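You operate a simulated robot arm through the tools that you are given. There is no shell and no other tool. Be economical: measure what you need, move in short steps, check, and stop when the job is done.

Carry out the task below with a simulated two-armed robot. There is one attempt and no reset: what you move stays moved.

## Task
Wipe up the spill on the orange bench top with the wipe and put it back.

Only the result counts: the job must be done as asked and must still hold three seconds after the hand-in. Knocking over, shifting, dropping, spilling or breaking anything else fails it.

## Robot
Two 7-joint arms with two-finger parallel grippers on one trunk, on a base that drives. Base frame: it is fixed to the floor where the robot stands at the start and does not move with it; the origin is under the middle of the robot, x ahead of it, y to its left, z up. Units: mm, degrees, N and s.
The left shoulder is at the start at [70, 163, 1170], the right one opposite. Payload 3.43 kg a hand.
The tool frame of a hand sits at the grasp point between the pads (the TCP): z along the fingers, y along the line on which they close. The tips reach 34 mm beyond it. Largest opening 128 mm; finger width 24, thickness 12; the body of the gripper, 48 by 130 mm, starts 96 mm behind the TCP.
Orientation is that of the tool frame in the base frame, as a unit quaternion [w, x, y, z]. With the fingers straight down and closing along the base's y, the tool's x points along the base's -x, its y along +y and its z along -z.

## Interface
- The arms move only by the tool arm_command. It takes "left_increments", "right_increments" or both (then of equal length, played together; a hand with none holds still); each is a list of rows, each a list of 3 entries, a list of its own where there are three numbers: the shift along the tool's x, y, z in units of 30 mm (1.0 is 30 mm), then the turn, a rotation vector about the tool's x, y, z in units of 5 degrees (1.0 is 5 degrees), then the gripper command, from -1 (shut) to 1 (fully open), values between in proportion. In form: [[[tx, ty, tz], [rx, ry, rz], fingers], ...]. A call has 1 to 12 rows; each row shifts and turns the commanded pose from where the row before left it, along the tool's axes as they then stand. A call with a number of a shift or a turn outside -1 to 1 is refused whole. Rows are played at 5 a second. More than 50 mm and 8.6 degrees between two rows, or a gripper value outside its range, and nothing of the call is played. A pose out of reach is approached as far as the arm can. The call stops where the force on the tool passes 40 N (or 10 N more than at its start, if that is more) or the arm is blocked; 0.2 s more then pass. The fingers move at their own pace (about 153 mm/s each) and stop on an object; they squeeze with about 41 N. The grip force told is the motor's: it shows also when the fingers shut on nothing. Time passes only in rows, and 0.2 s behind the last, so rows that do not move let the fingers close. The reply holds the time, the measured pose of the TCP, the force on the tool along the base axes, the opening and the grip force, in the units named above and with some noise, and new pictures: "pictures" is both (left out), scene, wrist or none (wrist: the cameras of the hands that moved).
- Cameras (640 x 400 px; columns grow to the right, rows downward): "scene" is now at [122.3, 50, 1402.2]; the picture's right is [0.43, -0.90, 0.00], its down [-0.54, -0.26, -0.80] and it looks along [0.73, 0.35, -0.59] (base axes); focal length 266 px, centre (320, 200). "left" rides on the left gripper at [76, 11, -160] in its tool frame; the picture's right is [-0.15, 0.99, 0.00], its down [-0.88, -0.13, -0.46] and it looks along [-0.45, -0.07, 0.89] (tool axes); focal length 234 px, centre (320, 200). "right" rides on the right gripper at [76, -11, -160] in its tool frame; the picture's right is [0.15, 0.99, 0.00], its down [-0.88, 0.13, -0.46] and it looks along [-0.45, 0.07, 0.89] (tool axes); focal length 234 px, centre (320, 200). There is no depth. A picture from a camera that has moved, and an enlarged one, comes with that camera's place and axes in the base frame and with its lens. The place of the scene camera against the robot may be out by one fixed shift of up to 25 mm in any direction.
- raise_lower(by): slides the trunk up (or, below 0, down) by that many mm; the arms and the scene camera ride with it, the base frame stays. It gives what a move gives, with no picture.
- base_move(legs): drives the robot by 1 to 6 legs, each [ahead, left, turn to the left] in mm, mm and degrees, along the robot's own axes; the way and the turn of a leg run together, so that a leg with both is an arc; at most 1500 mm and 180 degrees a leg. The arms and the cameras ride along, it lands a little off, and it stops where it bumps. It gives what a move gives, and a new picture of the scene camera.
- turn_head(pan, tilt): turns the head with the scene camera to pan (to the left, within 86 degrees either way) and tilt (down, from -29 to 69), counted from straight ahead of the robot. It gives what a move gives, and a new picture of the scene camera.
- inspect(camera, box): a new picture of the part [left, top, right, bottom] of that camera's present view, enlarged. The clock stands still meanwhile.
- close_job(): hands the job in; it is judged then, once.

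Work in short steps. Places have to be worked out from the pictures, the camera data and where the tool is seen: move nearer, look again, correct. Check each grasp and each placing, and mend what went wrong. You have 120 turns and 170 pictures in all, those below and enlarged ones among them. Open the grippers and draw the arms clear of the work before you hand the job in, unless the task says otherwise; then end with one line.

The tools are called as a command line: name --argument value ..., lists and objects as JSON in quotes. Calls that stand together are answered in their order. arm_command: Moves the arms, as the interface text tells. Its arguments: {"type":"object","properties":{"left_increments":{"type":"array"},"right_increments":{"type":"array"},"pictures":{"type":"string","enum":["both","scene","wrist","none"]}},"required":[]} The other tools are called the same way: raise_lower (by) slides the trunk up or down; base_move (legs) drives the base; turn_head (pan, tilt) turns the head that bears the scene camera; inspect (camera, box) takes an enlarged picture of a part of a camera's view; close_job () hands the job in.

At the start:

```text
t: 0.0
left_ee_pos: [453.0, 454.7, 1119.6]
left_ee_rot: [0.0, -0.001, 1.0, 0.0]
left_contact_force: [0.6, 0.0, 0.1]
left_width: 127.9
left_grasp_force: 0.0
right_ee_pos: [656.0, -80.7, 1052.5]
right_ee_rot: [0.0, 0.001, 1.0, 0.0]
right_contact_force: [-0.2, -0.7, -0.1]
right_width: 127.9
right_grasp_force: 0.1
trunk travel left (down, up): [-650.0, 290.0]
robot x, y, heading: [-2.7, 0.9, 0.1]
head pan, tilt: [25.6, 36.4]
```

scene: 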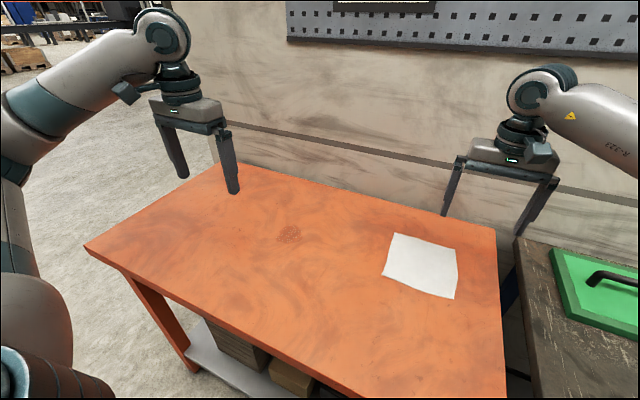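
right: 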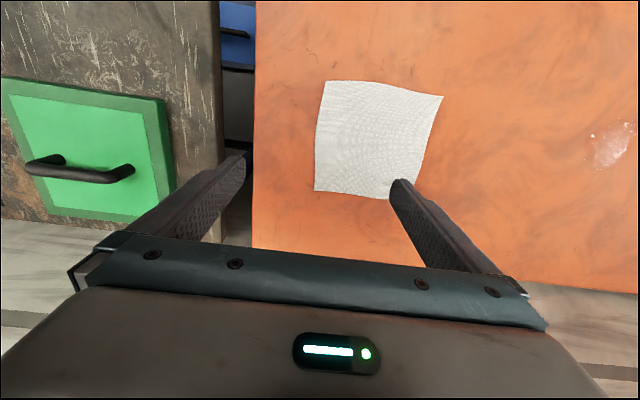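
left: 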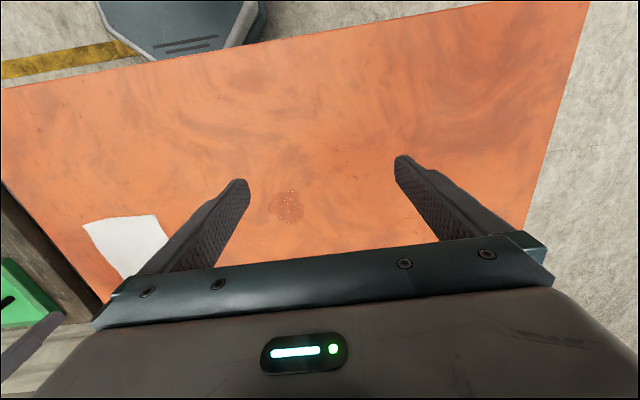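

The rays from the two wrist cameras put the orange bench top at about z=855, the spill near [597, 362] and the wipe near [647, 4]. I'll enlarge both to see them better.

inspect --camera "right" --box '[290, 60, 470, 220]'

inspect --camera "left" --box '[230, 160, 350, 240]'

```text
2.50 times, centred on (380, 140) of right
camera zoom: at [580.8, -92.7, 1212.5], right [-0.15, 0.99, 0.0], down [0.88, 0.13, 0.46], along [0.45, 0.07, -0.89], focal length 585 px, centre (170, 350)
```

zoom: 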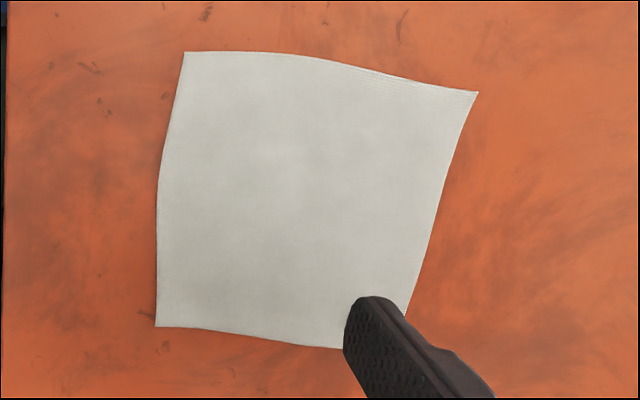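

```text
5.00 times, centred on (290, 200) of left
camera zoom: at [375.5, 465.4, 1280.4], right [0.15, 0.99, 0.0], down [0.88, -0.13, 0.46], along [0.45, -0.07, -0.89], focal length 1171 px, centre (470, 200)
```

zoom: 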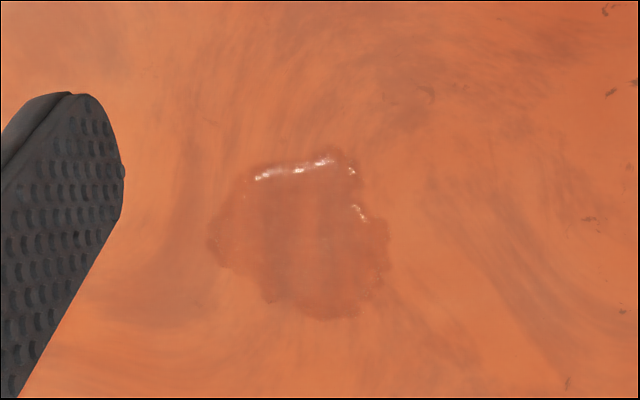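

The wipe is a thin cloth about 165 mm square, centred near [661, 7], and the spill is about 75 mm wide. I'll move the right hand up and away to the right, and bring the left hand toward the wipe at its present height.

arm_command --left_increments '[[[-0.5, -1, 0], [0, 0, 0], 1], [[-0.5, -1, 0], [0, 0, 0], 1], [[-0.5, -1, 0], [0, 0, 0], 1], [[-0.5, -1, 0], [0, 0, 0], 1], [[-0.5, -1, 0], [0, 0, 0], 1], [[-0.5, -1, 0], [0, 0, 0], 1], [[-0.5, -1, 0], [0, 0, 0], 1], [[-0.5, -1, 0], [0, 0, 0], 1], [[-0.5, -1, 0], [0, 0, 0], 1], [[-0.5, -1, 0], [0, 0, 0], 1]]' --right_increments '[[[0.3, -0.9, -0.3], [0, 0, 0], 1], [[0.3, -0.9, -0.3], [0, 0, 0], 1], [[0.3, -0.9, -0.3], [0, 0, 0], 1], [[0.3, -0.9, -0.3], [0, 0, 0], 1], [[0.3, -0.9, -0.3], [0, 0, 0], 1], [[0.3, -0.9, -0.3], [0, 0, 0], 1], [[0.3, -0.9, -0.3], [0, 0, 0], 1], [[0.3, -0.9, -0.3], [0, 0, 0], 1], [[0.3, -0.9, -0.3], [0, 0, 0], 1], [[0.3, -0.9, -0.3], [0, 0, 0], 1]]'

```text
t: 2.2
left_ee_pos: [602.7, 152.6, 1120.2]
left_ee_rot: [0.002, -0.001, 1.0, 0.0]
left_contact_force: [0.4, -0.8, 0.9]
left_width: 128.0
left_grasp_force: 0.1
right_ee_pos: [566.2, -353.5, 1143.9]
right_ee_rot: [-0.001, 0.0, 1.0, 0.001]
right_contact_force: [-0.8, -0.1, 0.0]
right_width: 128.4
right_grasp_force: 0.0
trunk travel left (down, up): [-650.0, 290.0]
robot x, y, heading: [-1.2, 2.6, 0.1]
head pan, tilt: [25.6, 36.4]
camera scene: at [121.9, 47.3, 1402.3], right [0.43, -0.9, 0.0], down [-0.54, -0.26, -0.81], along [0.73, 0.35, -0.59], focal length 266 px, centre (320, 200)
camera right: at [490.3, -365.5, 1303.4], right [-0.15, 0.99, 0.0], down [0.88, 0.13, 0.46], along [0.45, 0.07, -0.89], focal length 234 px, centre (320, 200)
camera left: at [525.9, 163.0, 1280.6], right [0.14, 0.99, 0.0], down [0.88, -0.13, 0.46], along [0.45, -0.06, -0.89], focal length 234 px, centre (320, 200)
```

scene: 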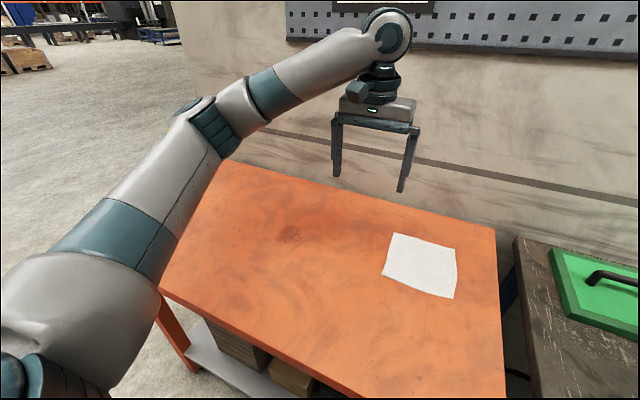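
right: 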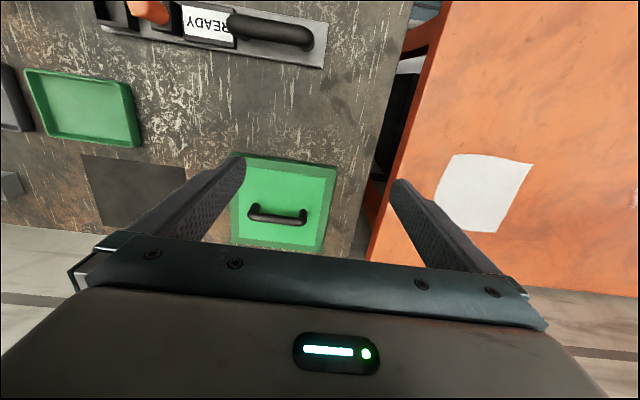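
left: 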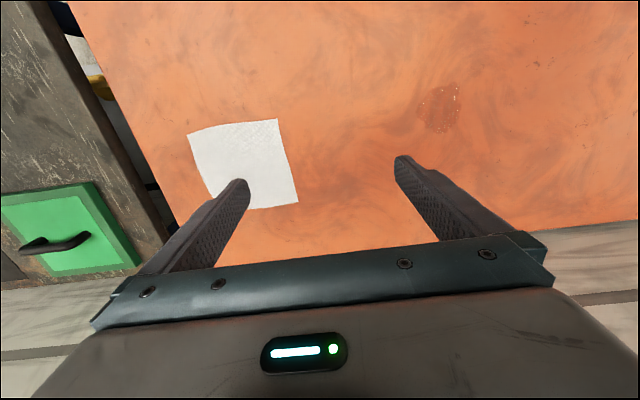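

The new view agrees: bench at z≈855, wipe centre ≈[660, 5], spill ≈[594, 361]. I'll move the left hand above the wipe centre and partly close the fingers.

arm_command --left_increments '[[[-0.31, -0.82, 0.5], [0, 0, 0], 0.2], [[-0.32, -0.82, 0.7], [0, 0, 0], 0.2], [[-0.32, -0.82, 0.9], [0, 0, 0], 0.2], [[-0.32, -0.82, 1], [0, 0, 0], 0.2], [[-0.32, -0.82, 1], [0, 0, 0], 0.2], [[-0.32, -0.82, 1], [0, 0, 0], 0.2]]'

```text
t: 3.6
left_ee_pos: [659.1, 2.9, 966.7]
left_ee_rot: [0.001, -0.001, 1.0, 0.001]
left_contact_force: [0.0, -0.8, -0.2]
left_width: 76.7
left_grasp_force: 0.1
right_ee_pos: [567.5, -352.4, 1143.2]
right_ee_rot: [-0.002, -0.001, 1.0, 0.001]
right_contact_force: [-0.7, 0.1, -0.1]
right_width: 128.2
right_grasp_force: 0.1
trunk travel left (down, up): [-650.0, 290.0]
robot x, y, heading: [-4.2, 1.0, 0.3]
head pan, tilt: [25.6, 36.4]
camera scene: at [123.2, 48.5, 1402.2], right [0.43, -0.9, 0.0], down [-0.54, -0.26, -0.8], along [0.72, 0.35, -0.59], focal length 266 px, centre (320, 200)
camera left: at [582.4, 13.0, 1126.7], right [0.15, 0.99, 0.0], down [0.88, -0.13, 0.46], along [0.45, -0.06, -0.89], focal length 234 px, centre (320, 200)
```

scene: 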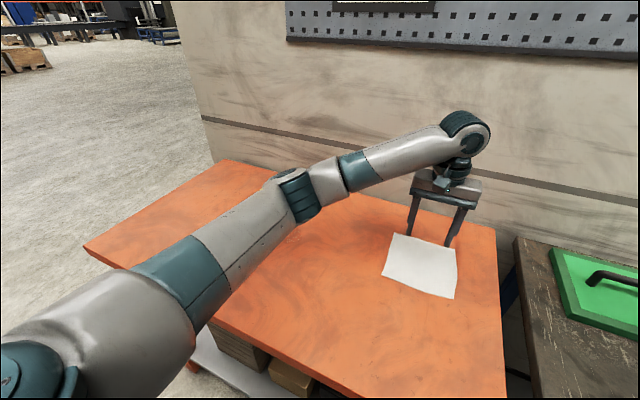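
left: 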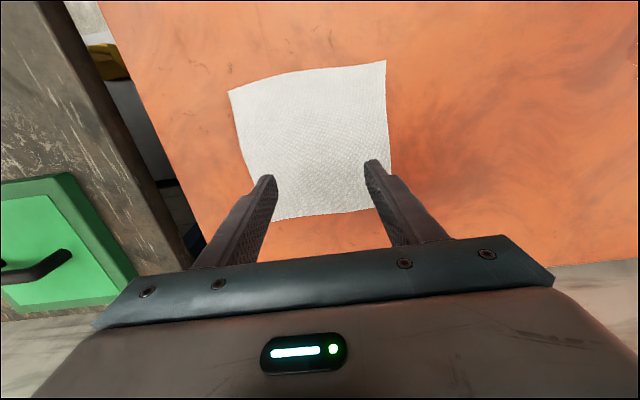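

The hand is over the wipe. I'll lower the tips to about 10 mm above the expected top.

arm_command --left_increments '[[[0, 0.05, 0.8], [0, 0, 0], 0.2], [[0, 0, 0.8], [0, 0, 0], 0.2], [[0, 0, 0.5], [0, 0, 0], 0.2]]'

```text
t: 4.4
left_ee_pos: [660.5, 7.2, 903.3]
left_ee_rot: [-0.001, -0.001, 1.0, 0.0]
left_contact_force: [-0.3, 0.7, -0.1]
left_width: 76.8
left_grasp_force: 0.1
right_ee_pos: [565.2, -350.4, 1143.8]
right_ee_rot: [-0.001, 0.0, 1.0, 0.0]
right_contact_force: [-0.4, -0.4, 0.0]
right_width: 128.0
right_grasp_force: 0.0
trunk travel left (down, up): [-650.0, 290.0]
robot x, y, heading: [2.0, -1.3, -0.0]
head pan, tilt: [25.6, 36.4]
camera scene: at [122.4, 50.1, 1402.2], right [0.43, -0.9, 0.0], down [-0.54, -0.26, -0.8], along [0.72, 0.35, -0.59], focal length 266 px, centre (320, 200)
camera left: at [583.7, 17.6, 1064.5], right [0.15, 0.99, 0.0], down [0.88, -0.13, 0.46], along [0.45, -0.07, -0.89], focal length 234 px, centre (320, 200)
```

scene: 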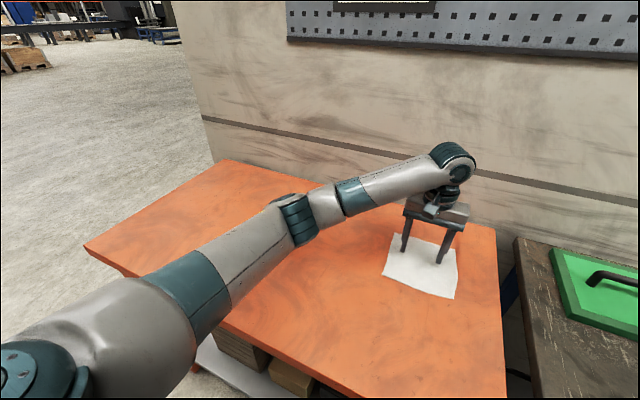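
left: 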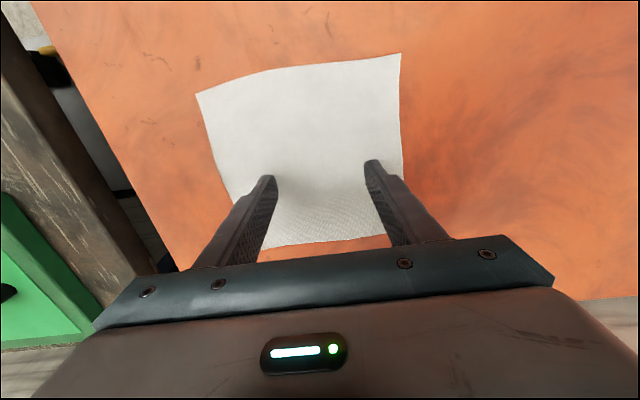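

The tips are still clear of the cloth, with no contact force. I'll go down in small steps until contact shows.

arm_command --left_increments '[[[0, 0, 0.15], [0, 0, 0], 0.2], [[0, 0, 0.15], [0, 0, 0], 0.2], [[0, 0, 0.1], [0, 0, 0], 0.2]]' --pictures "wrist"

```text
t: 5.2
left_ee_pos: [662.5, 7.9, 892.7]
left_ee_rot: [0.0, 0.0, 1.0, 0.0]
left_contact_force: [0.6, -0.3, -0.1]
left_width: 76.8
left_grasp_force: 0.0
right_ee_pos: [566.4, -352.2, 1144.2]
right_ee_rot: [0.0, 0.0, 1.0, -0.001]
right_contact_force: [0.7, -0.1, 0.2]
right_width: 127.9
right_grasp_force: 0.0
trunk travel left (down, up): [-650.0, 290.0]
robot x, y, heading: [2.6, 0.4, 0.1]
head pan, tilt: [25.6, 36.4]
camera left: at [584.2, 19.1, 1052.9], right [0.15, 0.99, 0.0], down [0.88, -0.13, 0.46], along [0.45, -0.07, -0.89], focal length 234 px, centre (320, 200)
```

left: 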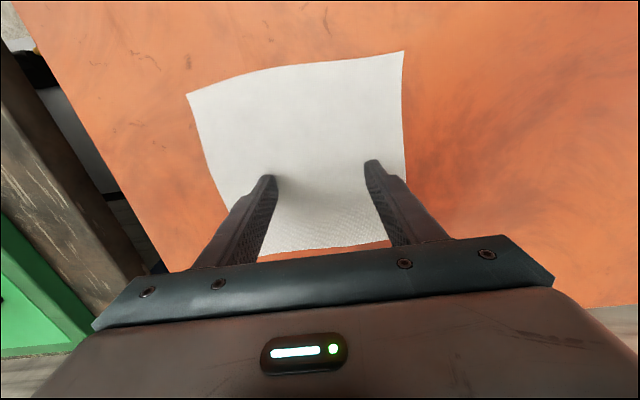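

No contact yet at 892.7, so I'll continue down in 2–3 mm steps.

arm_command --left_increments '[[[0, 0, 0.1], [0, 0, 0], 0.2], [[0, 0, 0.08], [0, 0, 0], 0.2], [[0, 0, 0], [0, 0, 0], 0.2]]' --pictures "wrist"

```text
t: 6.0
left_ee_pos: [660.8, 9.2, 886.6]
left_ee_rot: [0.0, -0.001, 1.0, 0.0]
left_contact_force: [0.1, 0.0, 0.6]
left_width: 76.7
left_grasp_force: 0.0
right_ee_pos: [566.2, -352.1, 1144.1]
right_ee_rot: [0.0, 0.0, 1.0, 0.001]
right_contact_force: [-0.4, -0.1, -0.5]
right_width: 128.2
right_grasp_force: 0.1
trunk travel left (down, up): [-650.0, 290.0]
robot x, y, heading: [2.8, 2.0, -0.0]
head pan, tilt: [25.6, 36.4]
camera left: at [583.3, 19.5, 1047.4], right [0.15, 0.99, 0.0], down [0.88, -0.13, 0.46], along [0.45, -0.07, -0.89], focal length 234 px, centre (320, 200)
```

left: 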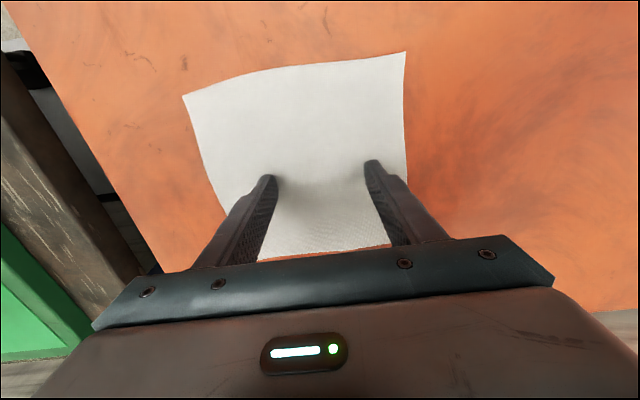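

Still free. I'll keep going down in small steps; the call stops by itself on contact.

arm_command --left_increments '[[[0, 0, 0.08], [0, 0, 0], 0.2], [[0, 0, 0.06], [0, 0, 0], 0.2], [[0, 0, 0], [0, 0, 0], 0.2]]' --pictures "none"

arm_command --left_increments '[[[0, 0, 0.06], [0, 0, 0], 0.2], [[0, 0, 0], [0, 0, 0], 0.2]]' --pictures "wrist"

```text
t: 6.8
left_ee_pos: [661.5, 8.4, 884.8]
left_ee_rot: [0.003, 0.0, 1.0, 0.0]
left_contact_force: [3.6, 2.5, 25.3]
left_width: 76.8
left_grasp_force: 0.2
right_ee_pos: [563.9, -350.7, 1146.1]
right_ee_rot: [0.0, 0.0, 1.0, 0.0]
right_contact_force: [-0.1, 0.4, -0.6]
right_width: 128.0
right_grasp_force: 0.2
trunk travel left (down, up): [-650.0, 290.0]
robot x, y, heading: [-0.4, 1.9, -0.1]
head pan, tilt: [25.6, 36.4]
```

```text
t: 7.3
left_ee_pos: [661.4, 8.3, 885.9]
left_ee_rot: [0.003, 0.0, 1.0, -0.002]
left_contact_force: [-2.6, 0.8, 18.1]
left_width: 76.8
left_grasp_force: 0.5
right_ee_pos: [566.1, -352.2, 1142.9]
right_ee_rot: [0.0, 0.001, 1.0, -0.001]
right_contact_force: [0.4, -0.4, -0.1]
right_width: 127.9
right_grasp_force: 0.0
trunk travel left (down, up): [-650.0, 290.0]
robot x, y, heading: [-1.3, 3.0, -0.0]
head pan, tilt: [25.6, 36.4]
stopped in row 2 (left hand): the force on the tool passed its limit (the readings are from after the stop); the commanded pose is now the measured one
camera left: at [583.7, 19.3, 1045.2], right [0.15, 0.99, 0.0], down [0.88, -0.13, 0.46], along [0.46, -0.07, -0.89], focal length 234 px, centre (320, 200)
```

left: 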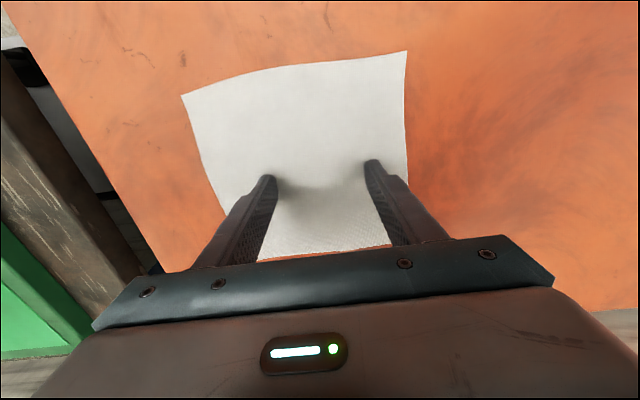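

The tips press on the cloth with about 18 N, which puts the top at z≈852. I'll close the fingers here to gather and pinch the cloth.

arm_command --left_increments '[[[0, 0, 0], [0, 0, 0], -0.3], [[0, 0, 0], [0, 0, 0], -1], [[0, 0, 0], [0, 0, 0], -1], [[0, 0, 0], [0, 0, 0], -1]]'

```text
t: 8.3
left_ee_pos: [660.8, 8.6, 885.9]
left_ee_rot: [0.006, 0.0, 1.0, -0.002]
left_contact_force: [3.0, -1.4, 26.2]
left_width: 3.0
left_grasp_force: 36.9
right_ee_pos: [564.7, -351.6, 1145.0]
right_ee_rot: [0.001, 0.001, 1.0, 0.0]
right_contact_force: [0.1, 0.4, -0.5]
right_width: 128.0
right_grasp_force: 0.0
trunk travel left (down, up): [-650.0, 290.0]
robot x, y, heading: [3.4, -0.7, 0.2]
head pan, tilt: [25.6, 36.4]
camera scene: at [119.8, 49.5, 1402.6], right [0.43, -0.9, 0.0], down [-0.53, -0.26, -0.81], along [0.73, 0.35, -0.59], focal length 266 px, centre (320, 200)
camera left: at [582.6, 19.1, 1045.0], right [0.15, 0.99, 0.0], down [0.88, -0.13, 0.46], along [0.46, -0.07, -0.89], focal length 234 px, centre (320, 200)
```

scene: 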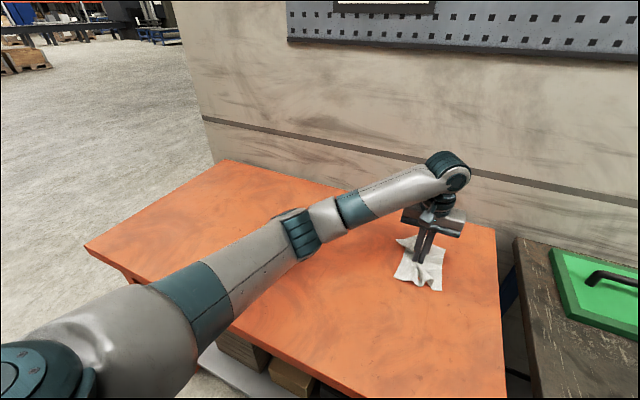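
left: 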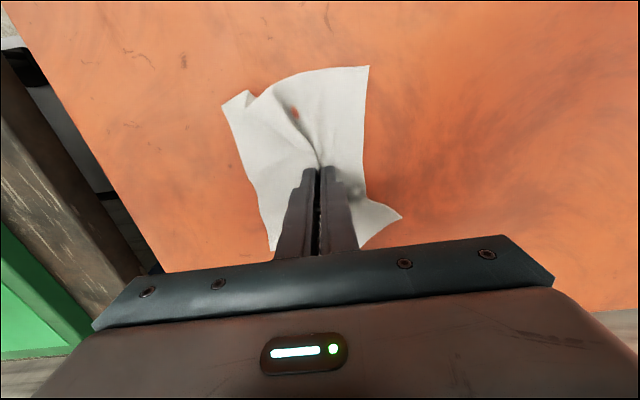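

The cloth bunched up between the fingers (3 mm gap, 37 N grip). I'll lift it and check that it comes along.

arm_command --left_increments '[[[0, 0, -0.5], [0, 0, 0], -1], [[0, 0, -1], [0, 0, 0], -1], [[0, 0, -1], [0, 0, 0], -1], [[0, 0, -1], [0, 0, 0], -1]]'

```text
t: 9.3
left_ee_pos: [661.3, 10.4, 990.0]
left_ee_rot: [0.003, -0.001, 1.0, 0.0]
left_contact_force: [-0.5, -0.3, -0.3]
left_width: 3.1
left_grasp_force: 37.5
right_ee_pos: [566.0, -352.3, 1144.8]
right_ee_rot: [0.001, -0.001, 1.0, 0.0]
right_contact_force: [-0.1, 0.2, 0.1]
right_width: 128.2
right_grasp_force: 0.0
trunk travel left (down, up): [-650.0, 290.0]
robot x, y, heading: [-3.0, -4.3, -0.0]
head pan, tilt: [25.6, 36.4]
camera scene: at [121.7, 49.7, 1402.2], right [0.43, -0.9, 0.0], down [-0.54, -0.26, -0.8], along [0.73, 0.35, -0.59], focal length 266 px, centre (320, 200)
camera left: at [583.9, 21.1, 1150.0], right [0.15, 0.99, 0.0], down [0.88, -0.13, 0.46], along [0.46, -0.07, -0.89], focal length 234 px, centre (320, 200)
```

scene: 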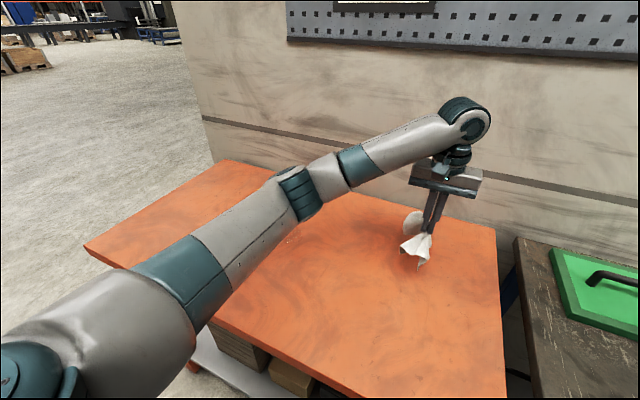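
left: 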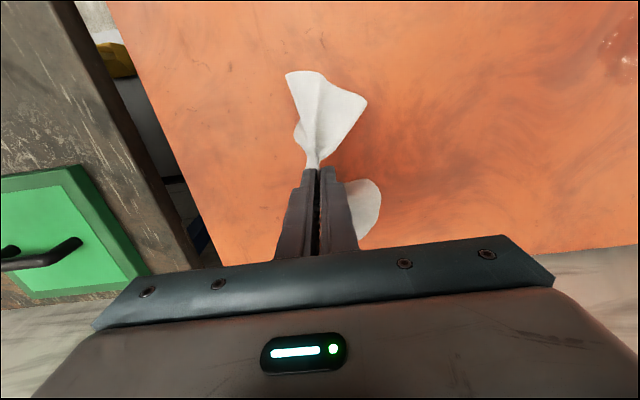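

The cloth is held. I'll carry it above the spill at about [595, 361].

arm_command --left_increments '[[[0.18, 0.97, 0], [0, 0, 0], -1], [[0.18, 0.97, 0], [0, 0, 0], -1], [[0.18, 0.97, 0], [0, 0, 0], -1], [[0.18, 0.97, 0], [0, 0, 0], -1], [[0.18, 0.97, 0], [0, 0, 0], -1], [[0.18, 0.97, 0], [0, 0, 0], -1], [[0.18, 0.97, 0], [0, 0, 0], -1], [[0.18, 0.97, 0], [0, 0, 0], -1], [[0.18, 0.97, 0], [0, 0, 0], -1], [[0.18, 0.97, 0], [0, 0, 0], -1], [[0.18, 0.97, 0], [0, 0, 0], -1], [[0.18, 0.97, 0], [0, 0, 0], -1]]'

```text
t: 11.9
left_ee_pos: [592.3, 358.3, 987.0]
left_ee_rot: [0.003, 0.001, 1.0, 0.0]
left_contact_force: [0.0, 0.0, -0.1]
left_width: 3.2
left_grasp_force: 37.1
right_ee_pos: [564.9, -351.1, 1145.3]
right_ee_rot: [-0.002, 0.0, 1.0, 0.0]
right_contact_force: [0.2, 1.1, -0.2]
right_width: 127.9
right_grasp_force: 0.1
trunk travel left (down, up): [-650.0, 290.0]
robot x, y, heading: [0.0, -2.8, -0.1]
head pan, tilt: [25.6, 36.4]
camera scene: at [121.8, 51.0, 1402.2], right [0.43, -0.9, 0.0], down [-0.54, -0.26, -0.8], along [0.73, 0.35, -0.59], focal length 266 px, centre (320, 200)
camera left: at [514.6, 370.0, 1148.1], right [0.15, 0.99, 0.0], down [0.88, -0.13, 0.46], along [0.46, -0.07, -0.89], focal length 234 px, centre (320, 200)
```

scene: 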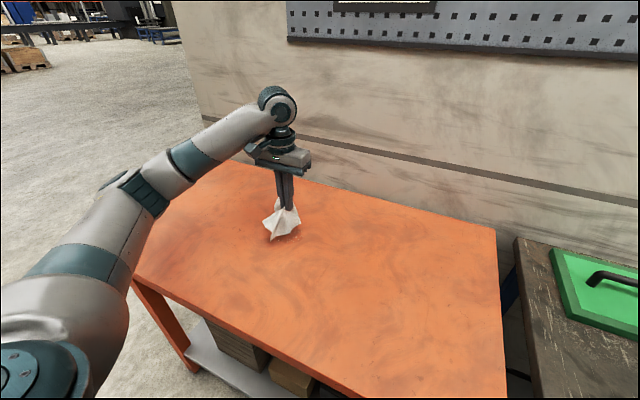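
left: 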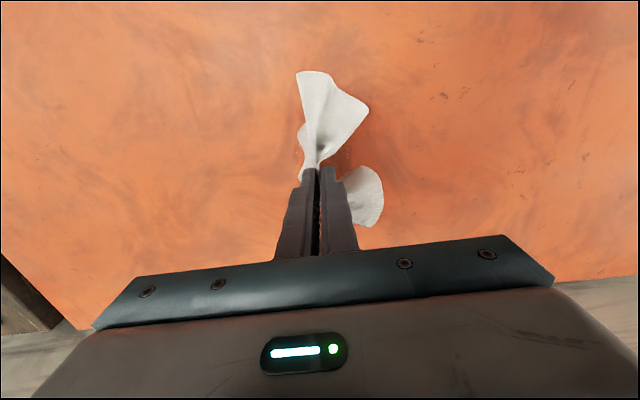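

The hand is over the spill. I'll lower the cloth to just above the top.

arm_command --left_increments '[[[0, 0, 1], [0, 0, 0], -1], [[0, 0, 1], [0, 0, 0], -1], [[0, 0, 0.8], [0, 0, 0], -1], [[0, 0, 0.3], [0, 0, 0], -1], [[0, 0, 0.15], [0, 0, 0], -1]]' --pictures "wrist"

```text
t: 13.1
left_ee_pos: [597.7, 357.9, 886.9]
left_ee_rot: [0.004, 0.0, 1.0, 0.0]
left_contact_force: [-0.7, 0.5, 2.7]
left_width: 3.0
left_grasp_force: 37.3
right_ee_pos: [565.3, -353.1, 1143.9]
right_ee_rot: [0.0, 0.0, 1.0, 0.0]
right_contact_force: [0.5, -0.1, 0.3]
right_width: 128.0
right_grasp_force: 0.1
trunk travel left (down, up): [-650.0, 290.0]
robot x, y, heading: [-4.6, -0.4, -0.0]
head pan, tilt: [25.6, 36.4]
camera left: at [518.9, 369.2, 1047.5], right [0.15, 0.99, 0.0], down [0.88, -0.13, 0.46], along [0.46, -0.07, -0.89], focal length 234 px, centre (320, 200)
```

left: 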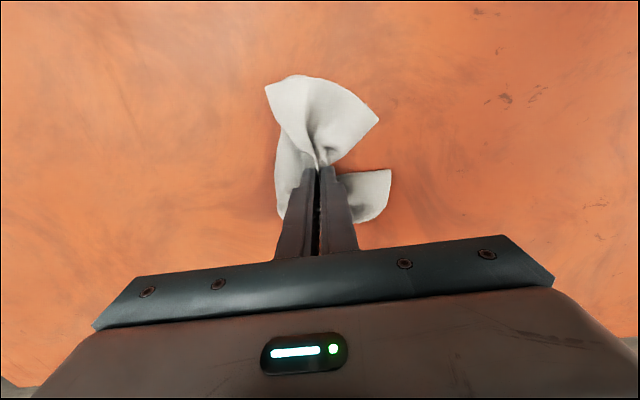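

There is light contact (about 3 N) on the spill. I'll press slightly more and start rubbing in a raster over ±45 mm.

arm_command --left_increments '[[[0, 0, 0.07], [0, 0, 0], -1], [[0.75, -0.66, 0], [0, 0, 0], -1], [[0.75, -0.66, 0], [0, 0, 0], -1], [[-1, 0, 0], [0, 0, 0], -1], [[-1, 0, 0], [0, 0, 0], -1], [[-1, 0, 0], [0, 0, 0], -1], [[0, 0.66, 0], [0, 0, 0], -1], [[1, 0, 0], [0, 0, 0], -1], [[1, 0, 0], [0, 0, 0], -1], [[1, 0, 0], [0, 0, 0], -1]]' --pictures "wrist"

```text
t: 15.3
left_ee_pos: [552.3, 337.8, 888.0]
left_ee_rot: [0.004, 0.0, 1.0, -0.001]
left_contact_force: [0.4, 0.4, 1.9]
left_width: 3.0
left_grasp_force: 37.6
right_ee_pos: [565.0, -350.3, 1144.8]
right_ee_rot: [0.0, 0.0, 1.0, 0.0]
right_contact_force: [-0.5, 1.1, -0.2]
right_width: 128.0
right_grasp_force: 0.2
trunk travel left (down, up): [-650.0, 290.0]
robot x, y, heading: [-1.7, 1.8, -0.1]
head pan, tilt: [25.6, 36.4]
camera left: at [473.8, 348.8, 1047.9], right [0.15, 0.99, 0.0], down [0.88, -0.13, 0.46], along [0.46, -0.07, -0.89], focal length 234 px, centre (320, 200)
```

left: 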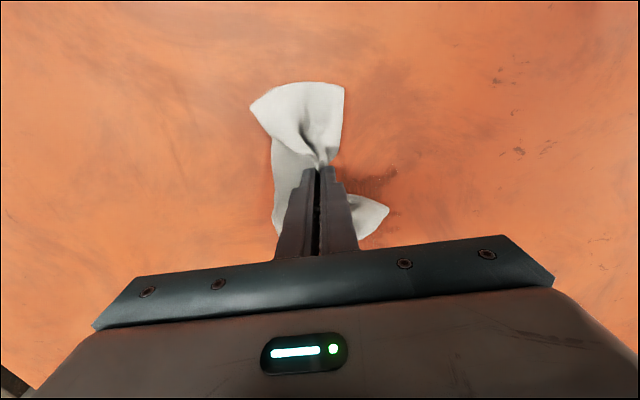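

The cloth slides smoothly and part of the wet patch still shows to its left-hand side. I'll press a little more and do the remaining rows.

arm_command --left_increments '[[[0, 0.6, 0.06], [0, 0, 0], -1], [[-1, 0, 0], [0, 0, 0], -1], [[-1, 0, 0], [0, 0, 0], -1], [[-1, 0, 0], [0, 0, 0], -1], [[0, 0.6, 0], [0, 0, 0], -1], [[1, 0, 0], [0, 0, 0], -1], [[1, 0, 0], [0, 0, 0], -1], [[1, 0, 0], [0, 0, 0], -1], [[0, 0.6, 0], [0, 0, 0], -1], [[-1, 0, 0], [0, 0, 0], -1], [[-1, 0, 0], [0, 0, 0], -1], [[-1, 0, 0], [0, 0, 0], -1]]' --pictures "wrist"

arm_command --left_increments '[[[0.7, 0, -0.5], [0, 0, 0], -1], [[0.7, -0.5, -1], [0, 0, 0], -1], [[0, -1, -1], [0, 0, 0], -1], [[0, -1, -1], [0, 0, 0], -1], [[0, -1, 0], [0, 0, 0], -1], [[0, -1, 0], [0, 0, 0], -1]]'

```text
t: 17.9
left_ee_pos: [640.4, 388.8, 887.2]
left_ee_rot: [0.006, 0.0, 1.0, 0.001]
left_contact_force: [-8.8, 0.8, 30.1]
left_width: 2.8
left_grasp_force: 37.6
right_ee_pos: [563.4, -353.2, 1145.0]
right_ee_rot: [0.001, 0.001, 1.0, 0.001]
right_contact_force: [0.1, -0.5, -0.4]
right_width: 128.1
right_grasp_force: 0.0
trunk travel left (down, up): [-650.0, 290.0]
robot x, y, heading: [-0.4, 1.8, 0.1]
head pan, tilt: [25.6, 36.4]
camera left: at [562.1, 399.7, 1046.6], right [0.15, 0.99, 0.0], down [0.88, -0.13, 0.46], along [0.46, -0.07, -0.89], focal length 234 px, centre (320, 200)
```

left: 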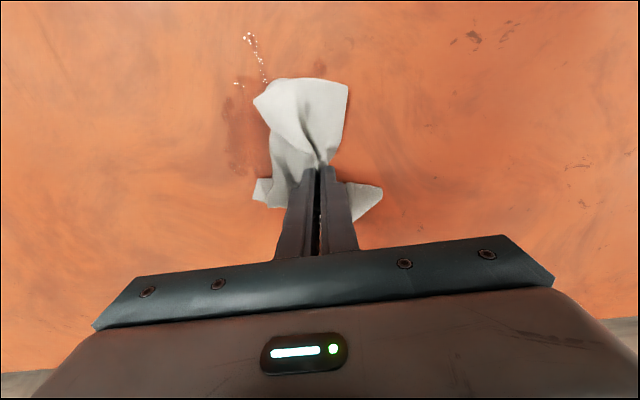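

```text
t: 19.3
left_ee_pos: [602.4, 255.3, 989.7]
left_ee_rot: [0.002, -0.001, 1.0, -0.001]
left_contact_force: [0.9, 0.1, -0.7]
left_width: 3.0
left_grasp_force: 37.6
right_ee_pos: [567.4, -352.7, 1143.3]
right_ee_rot: [-0.002, -0.001, 1.0, 0.0]
right_contact_force: [-0.2, 0.4, -0.5]
right_width: 128.1
right_grasp_force: 0.0
trunk travel left (down, up): [-650.0, 290.0]
robot x, y, heading: [-3.5, 2.3, 0.0]
head pan, tilt: [25.6, 36.4]
camera scene: at [123.0, 48.6, 1402.1], right [0.43, -0.9, 0.0], down [-0.54, -0.26, -0.8], along [0.72, 0.35, -0.59], focal length 266 px, centre (320, 200)
camera left: at [524.2, 266.1, 1149.0], right [0.14, 0.99, 0.0], down [0.88, -0.13, 0.46], along [0.46, -0.07, -0.89], focal length 234 px, centre (320, 200)
```

scene: 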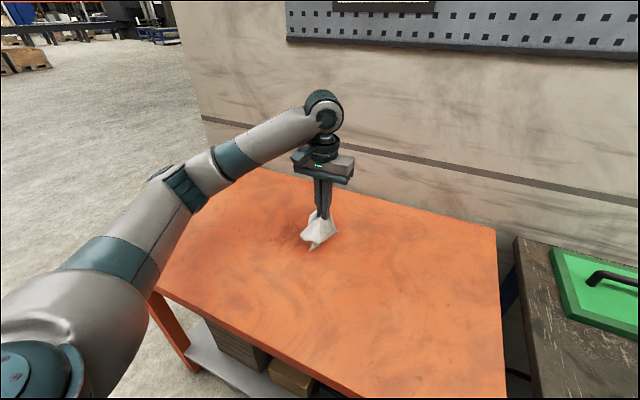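
left: 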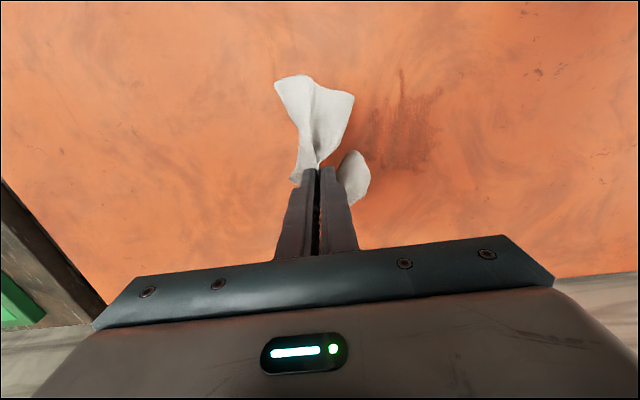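

inspect --camera "left" --box '[320, 40, 500, 200]'

```text
2.50 times, centred on (410, 120) of left
camera zoom: at [524.2, 266.1, 1149.0], right [0.14, 0.99, 0.0], down [0.88, -0.13, 0.46], along [0.46, -0.07, -0.89], focal length 585 px, centre (95, 400)
```

zoom: 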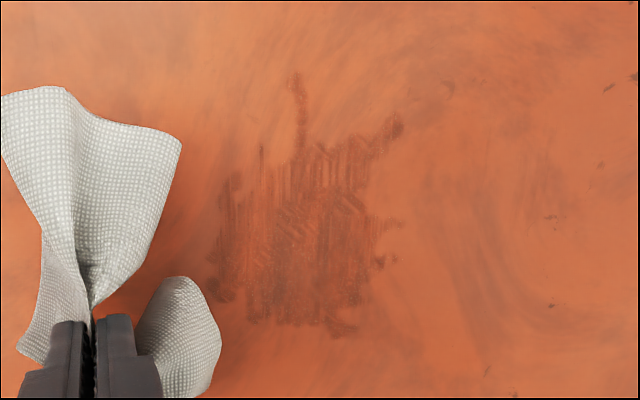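

The wipe has taken up part of the spill, but damp residue remains over about x 525–657, y 312–402. I'll go again with a denser zigzag and firmer pressure, starting at the far right corner, [665, 310].

arm_command --left_increments '[[[-0.7, 0.6, 0.5], [0, 0, 0], -1], [[-0.7, 0.6, 1], [0, 0, 0], -1], [[-0.7, 0.6, 1], [0, 0, 0], -1], [[0, 0, 0.7], [0, 0, 0], -1], [[0, 0, 0.15], [0, 0, 0], -1], [[0, 0, 0.08], [0, 0, 0], -1], [[0, 0, 0], [0, 0, 0], -1]]' --pictures "wrist"

```text
t: 20.9
left_ee_pos: [663.7, 308.6, 888.1]
left_ee_rot: [0.003, 0.0, 1.0, -0.001]
left_contact_force: [-0.1, -1.4, 7.1]
left_width: 3.2
left_grasp_force: 37.9
right_ee_pos: [566.2, -352.0, 1144.1]
right_ee_rot: [-0.001, 0.0, 1.0, -0.001]
right_contact_force: [-0.7, -0.6, 0.0]
right_width: 127.9
right_grasp_force: 0.2
trunk travel left (down, up): [-650.0, 290.0]
robot x, y, heading: [-0.2, -0.8, 0.0]
head pan, tilt: [25.6, 36.4]
camera left: at [584.7, 320.9, 1048.4], right [0.15, 0.99, 0.0], down [0.88, -0.13, 0.46], along [0.46, -0.07, -0.89], focal length 234 px, centre (320, 200)
```

left: 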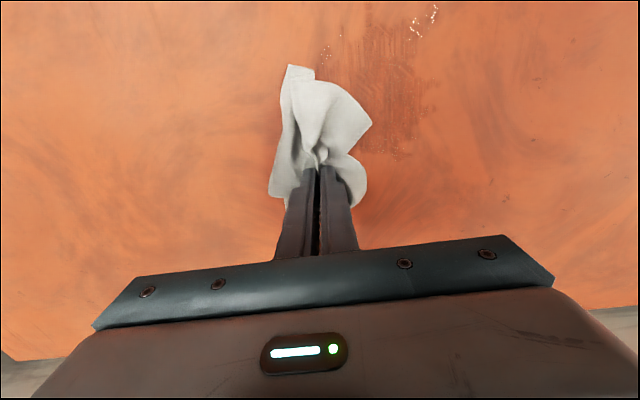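

Contact is about 7 N. I'll zigzag along y while stepping toward the robot, pressing a touch more.

arm_command --left_increments '[[[0.1, 0.85, 0.03], [0, 0, 0], -1], [[0.1, 0.85, 0], [0, 0, 0], -1], [[0.1, 0.85, 0], [0, 0, 0], -1], [[0.1, 0.85, 0], [0, 0, 0], -1], [[0.1, -0.85, 0], [0, 0, 0], -1], [[0.1, -0.85, 0], [0, 0, 0], -1], [[0.1, -0.85, 0], [0, 0, 0], -1], [[0.1, -0.85, 0], [0, 0, 0], -1], [[0.1, 0.85, 0], [0, 0, 0], -1], [[0.1, 0.85, 0], [0, 0, 0], -1], [[0.1, 0.85, 0], [0, 0, 0], -1], [[0.1, 0.85, 0], [0, 0, 0], -1]]' --pictures "none"

```text
t: 23.5
left_ee_pos: [628.1, 415.0, 887.1]
left_ee_rot: [0.004, 0.0, 1.0, -0.001]
left_contact_force: [0.1, -5.6, 19.8]
left_width: 3.2
left_grasp_force: 37.8
right_ee_pos: [563.8, -353.4, 1144.5]
right_ee_rot: [0.0, 0.0, 1.0, 0.001]
right_contact_force: [-0.1, 1.4, -0.1]
right_width: 128.0
right_grasp_force: 0.1
trunk travel left (down, up): [-650.0, 290.0]
robot x, y, heading: [1.3, 3.7, 0.3]
head pan, tilt: [25.6, 36.4]
```

The force is a good 20 N. I'll continue the zigzag.

arm_command --left_increments '[[[0.1, -0.87, 0], [0, 0, 0], -1], [[0.1, -0.87, 0], [0, 0, 0], -1], [[0.1, -0.87, 0], [0, 0, 0], -1], [[0.1, -0.87, 0], [0, 0, 0], -1], [[0.1, 0.85, 0], [0, 0, 0], -1], [[0.1, 0.85, 0], [0, 0, 0], -1], [[0.1, 0.85, 0], [0, 0, 0], -1], [[0.1, 0.85, 0], [0, 0, 0], -1], [[0.1, -0.85, 0], [0, 0, 0], -1], [[0.1, -0.85, 0], [0, 0, 0], -1], [[0.1, -0.85, 0], [0, 0, 0], -1], [[0.1, -0.85, 0], [0, 0, 0], -1]]' --pictures "wrist"

```text
t: 26.1
left_ee_pos: [591.0, 306.9, 888.5]
left_ee_rot: [0.003, -0.001, 1.0, 0.0]
left_contact_force: [0.0, 3.2, 11.5]
left_width: 3.1
left_grasp_force: 37.8
right_ee_pos: [565.1, -352.4, 1144.0]
right_ee_rot: [0.0, 0.0, 1.0, 0.001]
right_contact_force: [0.2, -0.4, 0.3]
right_width: 128.0
right_grasp_force: 0.0
trunk travel left (down, up): [-650.0, 290.0]
robot x, y, heading: [2.0, 0.8, 0.0]
head pan, tilt: [25.6, 36.4]
camera left: at [513.4, 317.6, 1048.2], right [0.14, 0.99, 0.0], down [0.88, -0.13, 0.46], along [0.46, -0.07, -0.89], focal length 234 px, centre (320, 200)
```

left: 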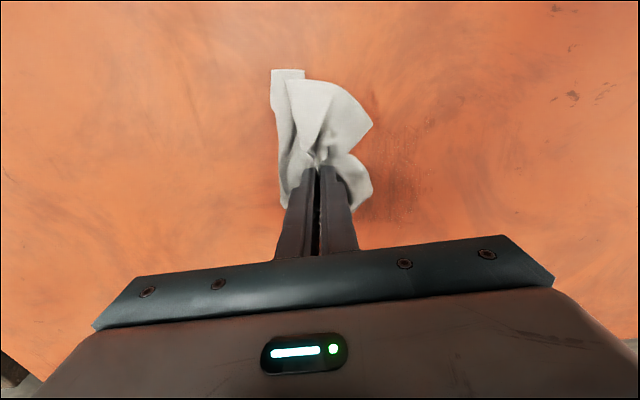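

The patch is clearly fading. I'll carry the zigzag on toward x≈520.

arm_command --left_increments '[[[0.1, 0.87, 0.02], [0, 0, 0], -1], [[0.1, 0.87, 0], [0, 0, 0], -1], [[0.1, 0.87, 0], [0, 0, 0], -1], [[0.1, 0.87, 0], [0, 0, 0], -1], [[0.1, -0.87, 0], [0, 0, 0], -1], [[0.1, -0.87, 0], [0, 0, 0], -1], [[0.1, -0.87, 0], [0, 0, 0], -1], [[0.1, -0.87, 0], [0, 0, 0], -1], [[0.1, 0.85, 0], [0, 0, 0], -1], [[0.1, 0.85, 0], [0, 0, 0], -1], [[0.1, 0.85, 0], [0, 0, 0], -1], [[0.1, 0.85, 0], [0, 0, 0], -1]]' --pictures "none"

arm_command --left_increments '[[[0.1, -0.87, 0], [0, 0, 0], -1], [[0.1, -0.87, 0], [0, 0, 0], -1], [[0.1, -0.87, 0], [0, 0, 0], -1], [[0.1, -0.87, 0], [0, 0, 0], -1], [[0.1, 0.85, 0], [0, 0, 0], -1], [[0.1, 0.85, 0], [0, 0, 0], -1], [[0.1, 0.85, 0], [0, 0, 0], -1], [[0.1, 0.85, 0], [0, 0, 0], -1], [[0.1, -0.85, 0], [0, 0, 0], -1], [[0.1, -0.85, 0], [0, 0, 0], -1], [[0.1, -0.85, 0], [0, 0, 0], -1], [[0.1, -0.85, 0], [0, 0, 0], -1]]' --pictures "none"

arm_command --left_increments '[[[0, -0.3, -1], [0, 0, 0], -1], [[-0.6, -0.8, -1], [0, 0, 0], -1], [[-0.6, -0.9, -1], [0, 0, 0], -1], [[-0.6, -0.6, -0.5], [0, 0, 0], -1], [[-0.6, 0, 0], [0, 0, 0], -1]]' --pictures "wrist"

inspect --camera "left" --box '[320, 40, 500, 200]'

```text
t: 28.7
left_ee_pos: [553.1, 410.3, 888.5]
left_ee_rot: [0.005, 0.001, 1.0, -0.001]
left_contact_force: [1.3, -6.6, 23.9]
left_width: 3.1
left_grasp_force: 37.2
right_ee_pos: [563.9, -352.7, 1144.4]
right_ee_rot: [0.001, 0.0, 1.0, 0.001]
right_contact_force: [-0.1, 0.5, -0.8]
right_width: 128.0
right_grasp_force: 0.2
trunk travel left (down, up): [-650.0, 290.0]
robot x, y, heading: [4.1, -0.2, 0.1]
head pan, tilt: [25.6, 36.4]
```

```text
t: 29.4
left_ee_pos: [547.2, 348.6, 889.3]
left_ee_rot: [0.007, -0.001, 1.0, -0.001]
left_contact_force: [-5.2, -3.5, 21.0]
left_width: 3.1
left_grasp_force: 37.4
right_ee_pos: [565.8, -352.8, 1144.3]
right_ee_rot: [0.0, 0.0, 1.0, 0.002]
right_contact_force: [-0.6, 0.0, 0.6]
right_width: 128.2
right_grasp_force: 0.1
trunk travel left (down, up): [-650.0, 290.0]
robot x, y, heading: [-1.3, 2.3, 0.2]
head pan, tilt: [25.6, 36.4]
stopped in row 3 (left hand): the force on the tool passed its limit (the readings are from after the stop); the commanded pose is now the measured one
```

```text
t: 30.6
left_ee_pos: [620.5, 271.6, 990.5]
left_ee_rot: [0.004, -0.001, 1.0, 0.0]
left_contact_force: [0.2, 0.2, -0.6]
left_width: 2.8
left_grasp_force: 37.4
right_ee_pos: [566.8, -351.2, 1144.6]
right_ee_rot: [-0.001, -0.001, 1.0, 0.0]
right_contact_force: [0.1, -0.4, 0.0]
right_width: 128.0
right_grasp_force: 0.0
trunk travel left (down, up): [-650.0, 290.0]
robot x, y, heading: [-0.1, 2.7, -0.0]
head pan, tilt: [25.6, 36.4]
camera left: at [542.8, 282.7, 1149.8], right [0.14, 0.99, 0.0], down [0.88, -0.13, 0.46], along [0.46, -0.06, -0.89], focal length 234 px, centre (320, 200)
```

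left: 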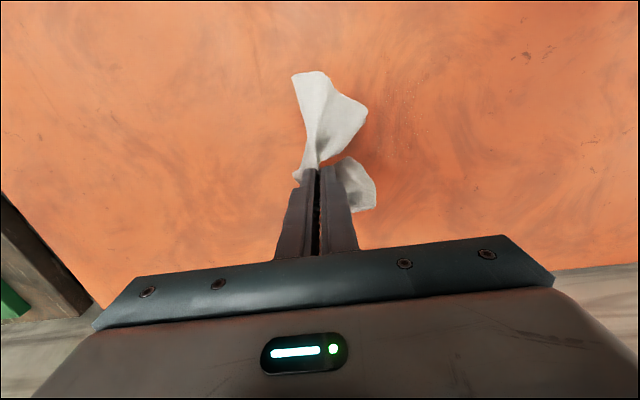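

```text
2.50 times, centred on (410, 120) of left
camera zoom: at [542.8, 282.7, 1149.8], right [0.14, 0.99, 0.0], down [0.88, -0.13, 0.46], along [0.46, -0.06, -0.89], focal length 585 px, centre (95, 400)
```

zoom: 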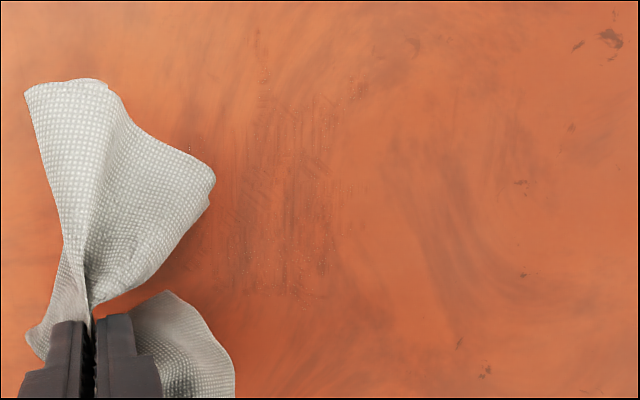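

Only a faint residue is left, over x 540–650, y 320–405. I'll make a second full pass starting from the near side (x≈522) and going outward.

arm_command --left_increments '[[[0.85, 0.35, 0.2], [0, 0, 0], -1], [[0.85, 0.35, 0.8], [0, 0, 0], -1], [[0.8, 0.35, 1], [0, 0, 0], -1], [[0.8, 0.35, 1], [0, 0, 0], -1], [[0, 0, 0.3], [0, 0, 0], -1], [[0, 0, 0.13], [0, 0, 0], -1], [[0, 0, 0], [0, 0, 0], -1]]' --pictures "none"

```text
t: 32.2
left_ee_pos: [522.8, 314.0, 887.8]
left_ee_rot: [0.006, -0.002, 1.0, 0.0]
left_contact_force: [1.4, 1.6, 18.3]
left_width: 3.0
left_grasp_force: 37.9
right_ee_pos: [565.0, -351.4, 1144.8]
right_ee_rot: [0.0, -0.001, 1.0, 0.001]
right_contact_force: [-0.6, -0.2, 0.3]
right_width: 128.1
right_grasp_force: 0.0
trunk travel left (down, up): [-650.0, 290.0]
robot x, y, heading: [0.2, -1.3, 0.1]
head pan, tilt: [25.6, 36.4]
```

Pressing at 18 N. I'll zigzag outward.

arm_command --left_increments '[[[-0.1, 0.87, 0], [0, 0, 0], -1], [[-0.1, 0.87, 0], [0, 0, 0], -1], [[-0.1, 0.87, 0], [0, 0, 0], -1], [[-0.1, 0.87, 0], [0, 0, 0], -1], [[-0.1, -0.87, 0], [0, 0, 0], -1], [[-0.1, -0.87, 0], [0, 0, 0], -1], [[-0.1, -0.87, 0], [0, 0, 0], -1], [[-0.1, -0.87, 0], [0, 0, 0], -1], [[-0.1, 0.87, 0], [0, 0, 0], -1], [[-0.1, 0.87, 0], [0, 0, 0], -1], [[-0.1, 0.87, 0], [0, 0, 0], -1], [[-0.1, 0.87, 0], [0, 0, 0], -1]]' --pictures "none"

```text
t: 34.8
left_ee_pos: [557.1, 418.3, 886.5]
left_ee_rot: [0.003, -0.002, 1.0, 0.0]
left_contact_force: [-0.9, -2.1, 6.6]
left_width: 3.1
left_grasp_force: 37.8
right_ee_pos: [565.6, -350.4, 1144.3]
right_ee_rot: [0.001, -0.001, 1.0, 0.0]
right_contact_force: [-0.5, 0.1, -0.4]
right_width: 127.9
right_grasp_force: 0.0
trunk travel left (down, up): [-650.0, 290.0]
robot x, y, heading: [0.7, -1.8, 0.3]
head pan, tilt: [25.6, 36.4]
```

Force is down to 7 N, so I'll press slightly more and continue.

arm_command --left_increments '[[[-0.1, -0.87, 0.03], [0, 0, 0], -1], [[-0.1, -0.87, 0], [0, 0, 0], -1], [[-0.1, -0.87, 0], [0, 0, 0], -1], [[-0.1, -0.87, 0], [0, 0, 0], -1], [[-0.1, 0.87, 0], [0, 0, 0], -1], [[-0.1, 0.87, 0], [0, 0, 0], -1], [[-0.1, 0.87, 0], [0, 0, 0], -1], [[-0.1, 0.87, 0], [0, 0, 0], -1], [[-0.1, -0.87, 0], [0, 0, 0], -1], [[-0.1, -0.87, 0], [0, 0, 0], -1], [[-0.1, -0.87, 0], [0, 0, 0], -1], [[-0.1, -0.87, 0], [0, 0, 0], -1]]' --pictures "none"

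```text
t: 37.4
left_ee_pos: [590.3, 312.8, 887.5]
left_ee_rot: [0.005, -0.002, 1.0, 0.002]
left_contact_force: [-0.7, 3.8, 13.1]
left_width: 3.2
left_grasp_force: 37.2
right_ee_pos: [565.7, -351.7, 1143.0]
right_ee_rot: [0.0, -0.001, 1.0, 0.001]
right_contact_force: [-0.2, -1.2, -0.5]
right_width: 127.9
right_grasp_force: 0.0
trunk travel left (down, up): [-650.0, 290.0]
robot x, y, heading: [4.5, 1.6, 0.2]
head pan, tilt: [25.6, 36.4]
```

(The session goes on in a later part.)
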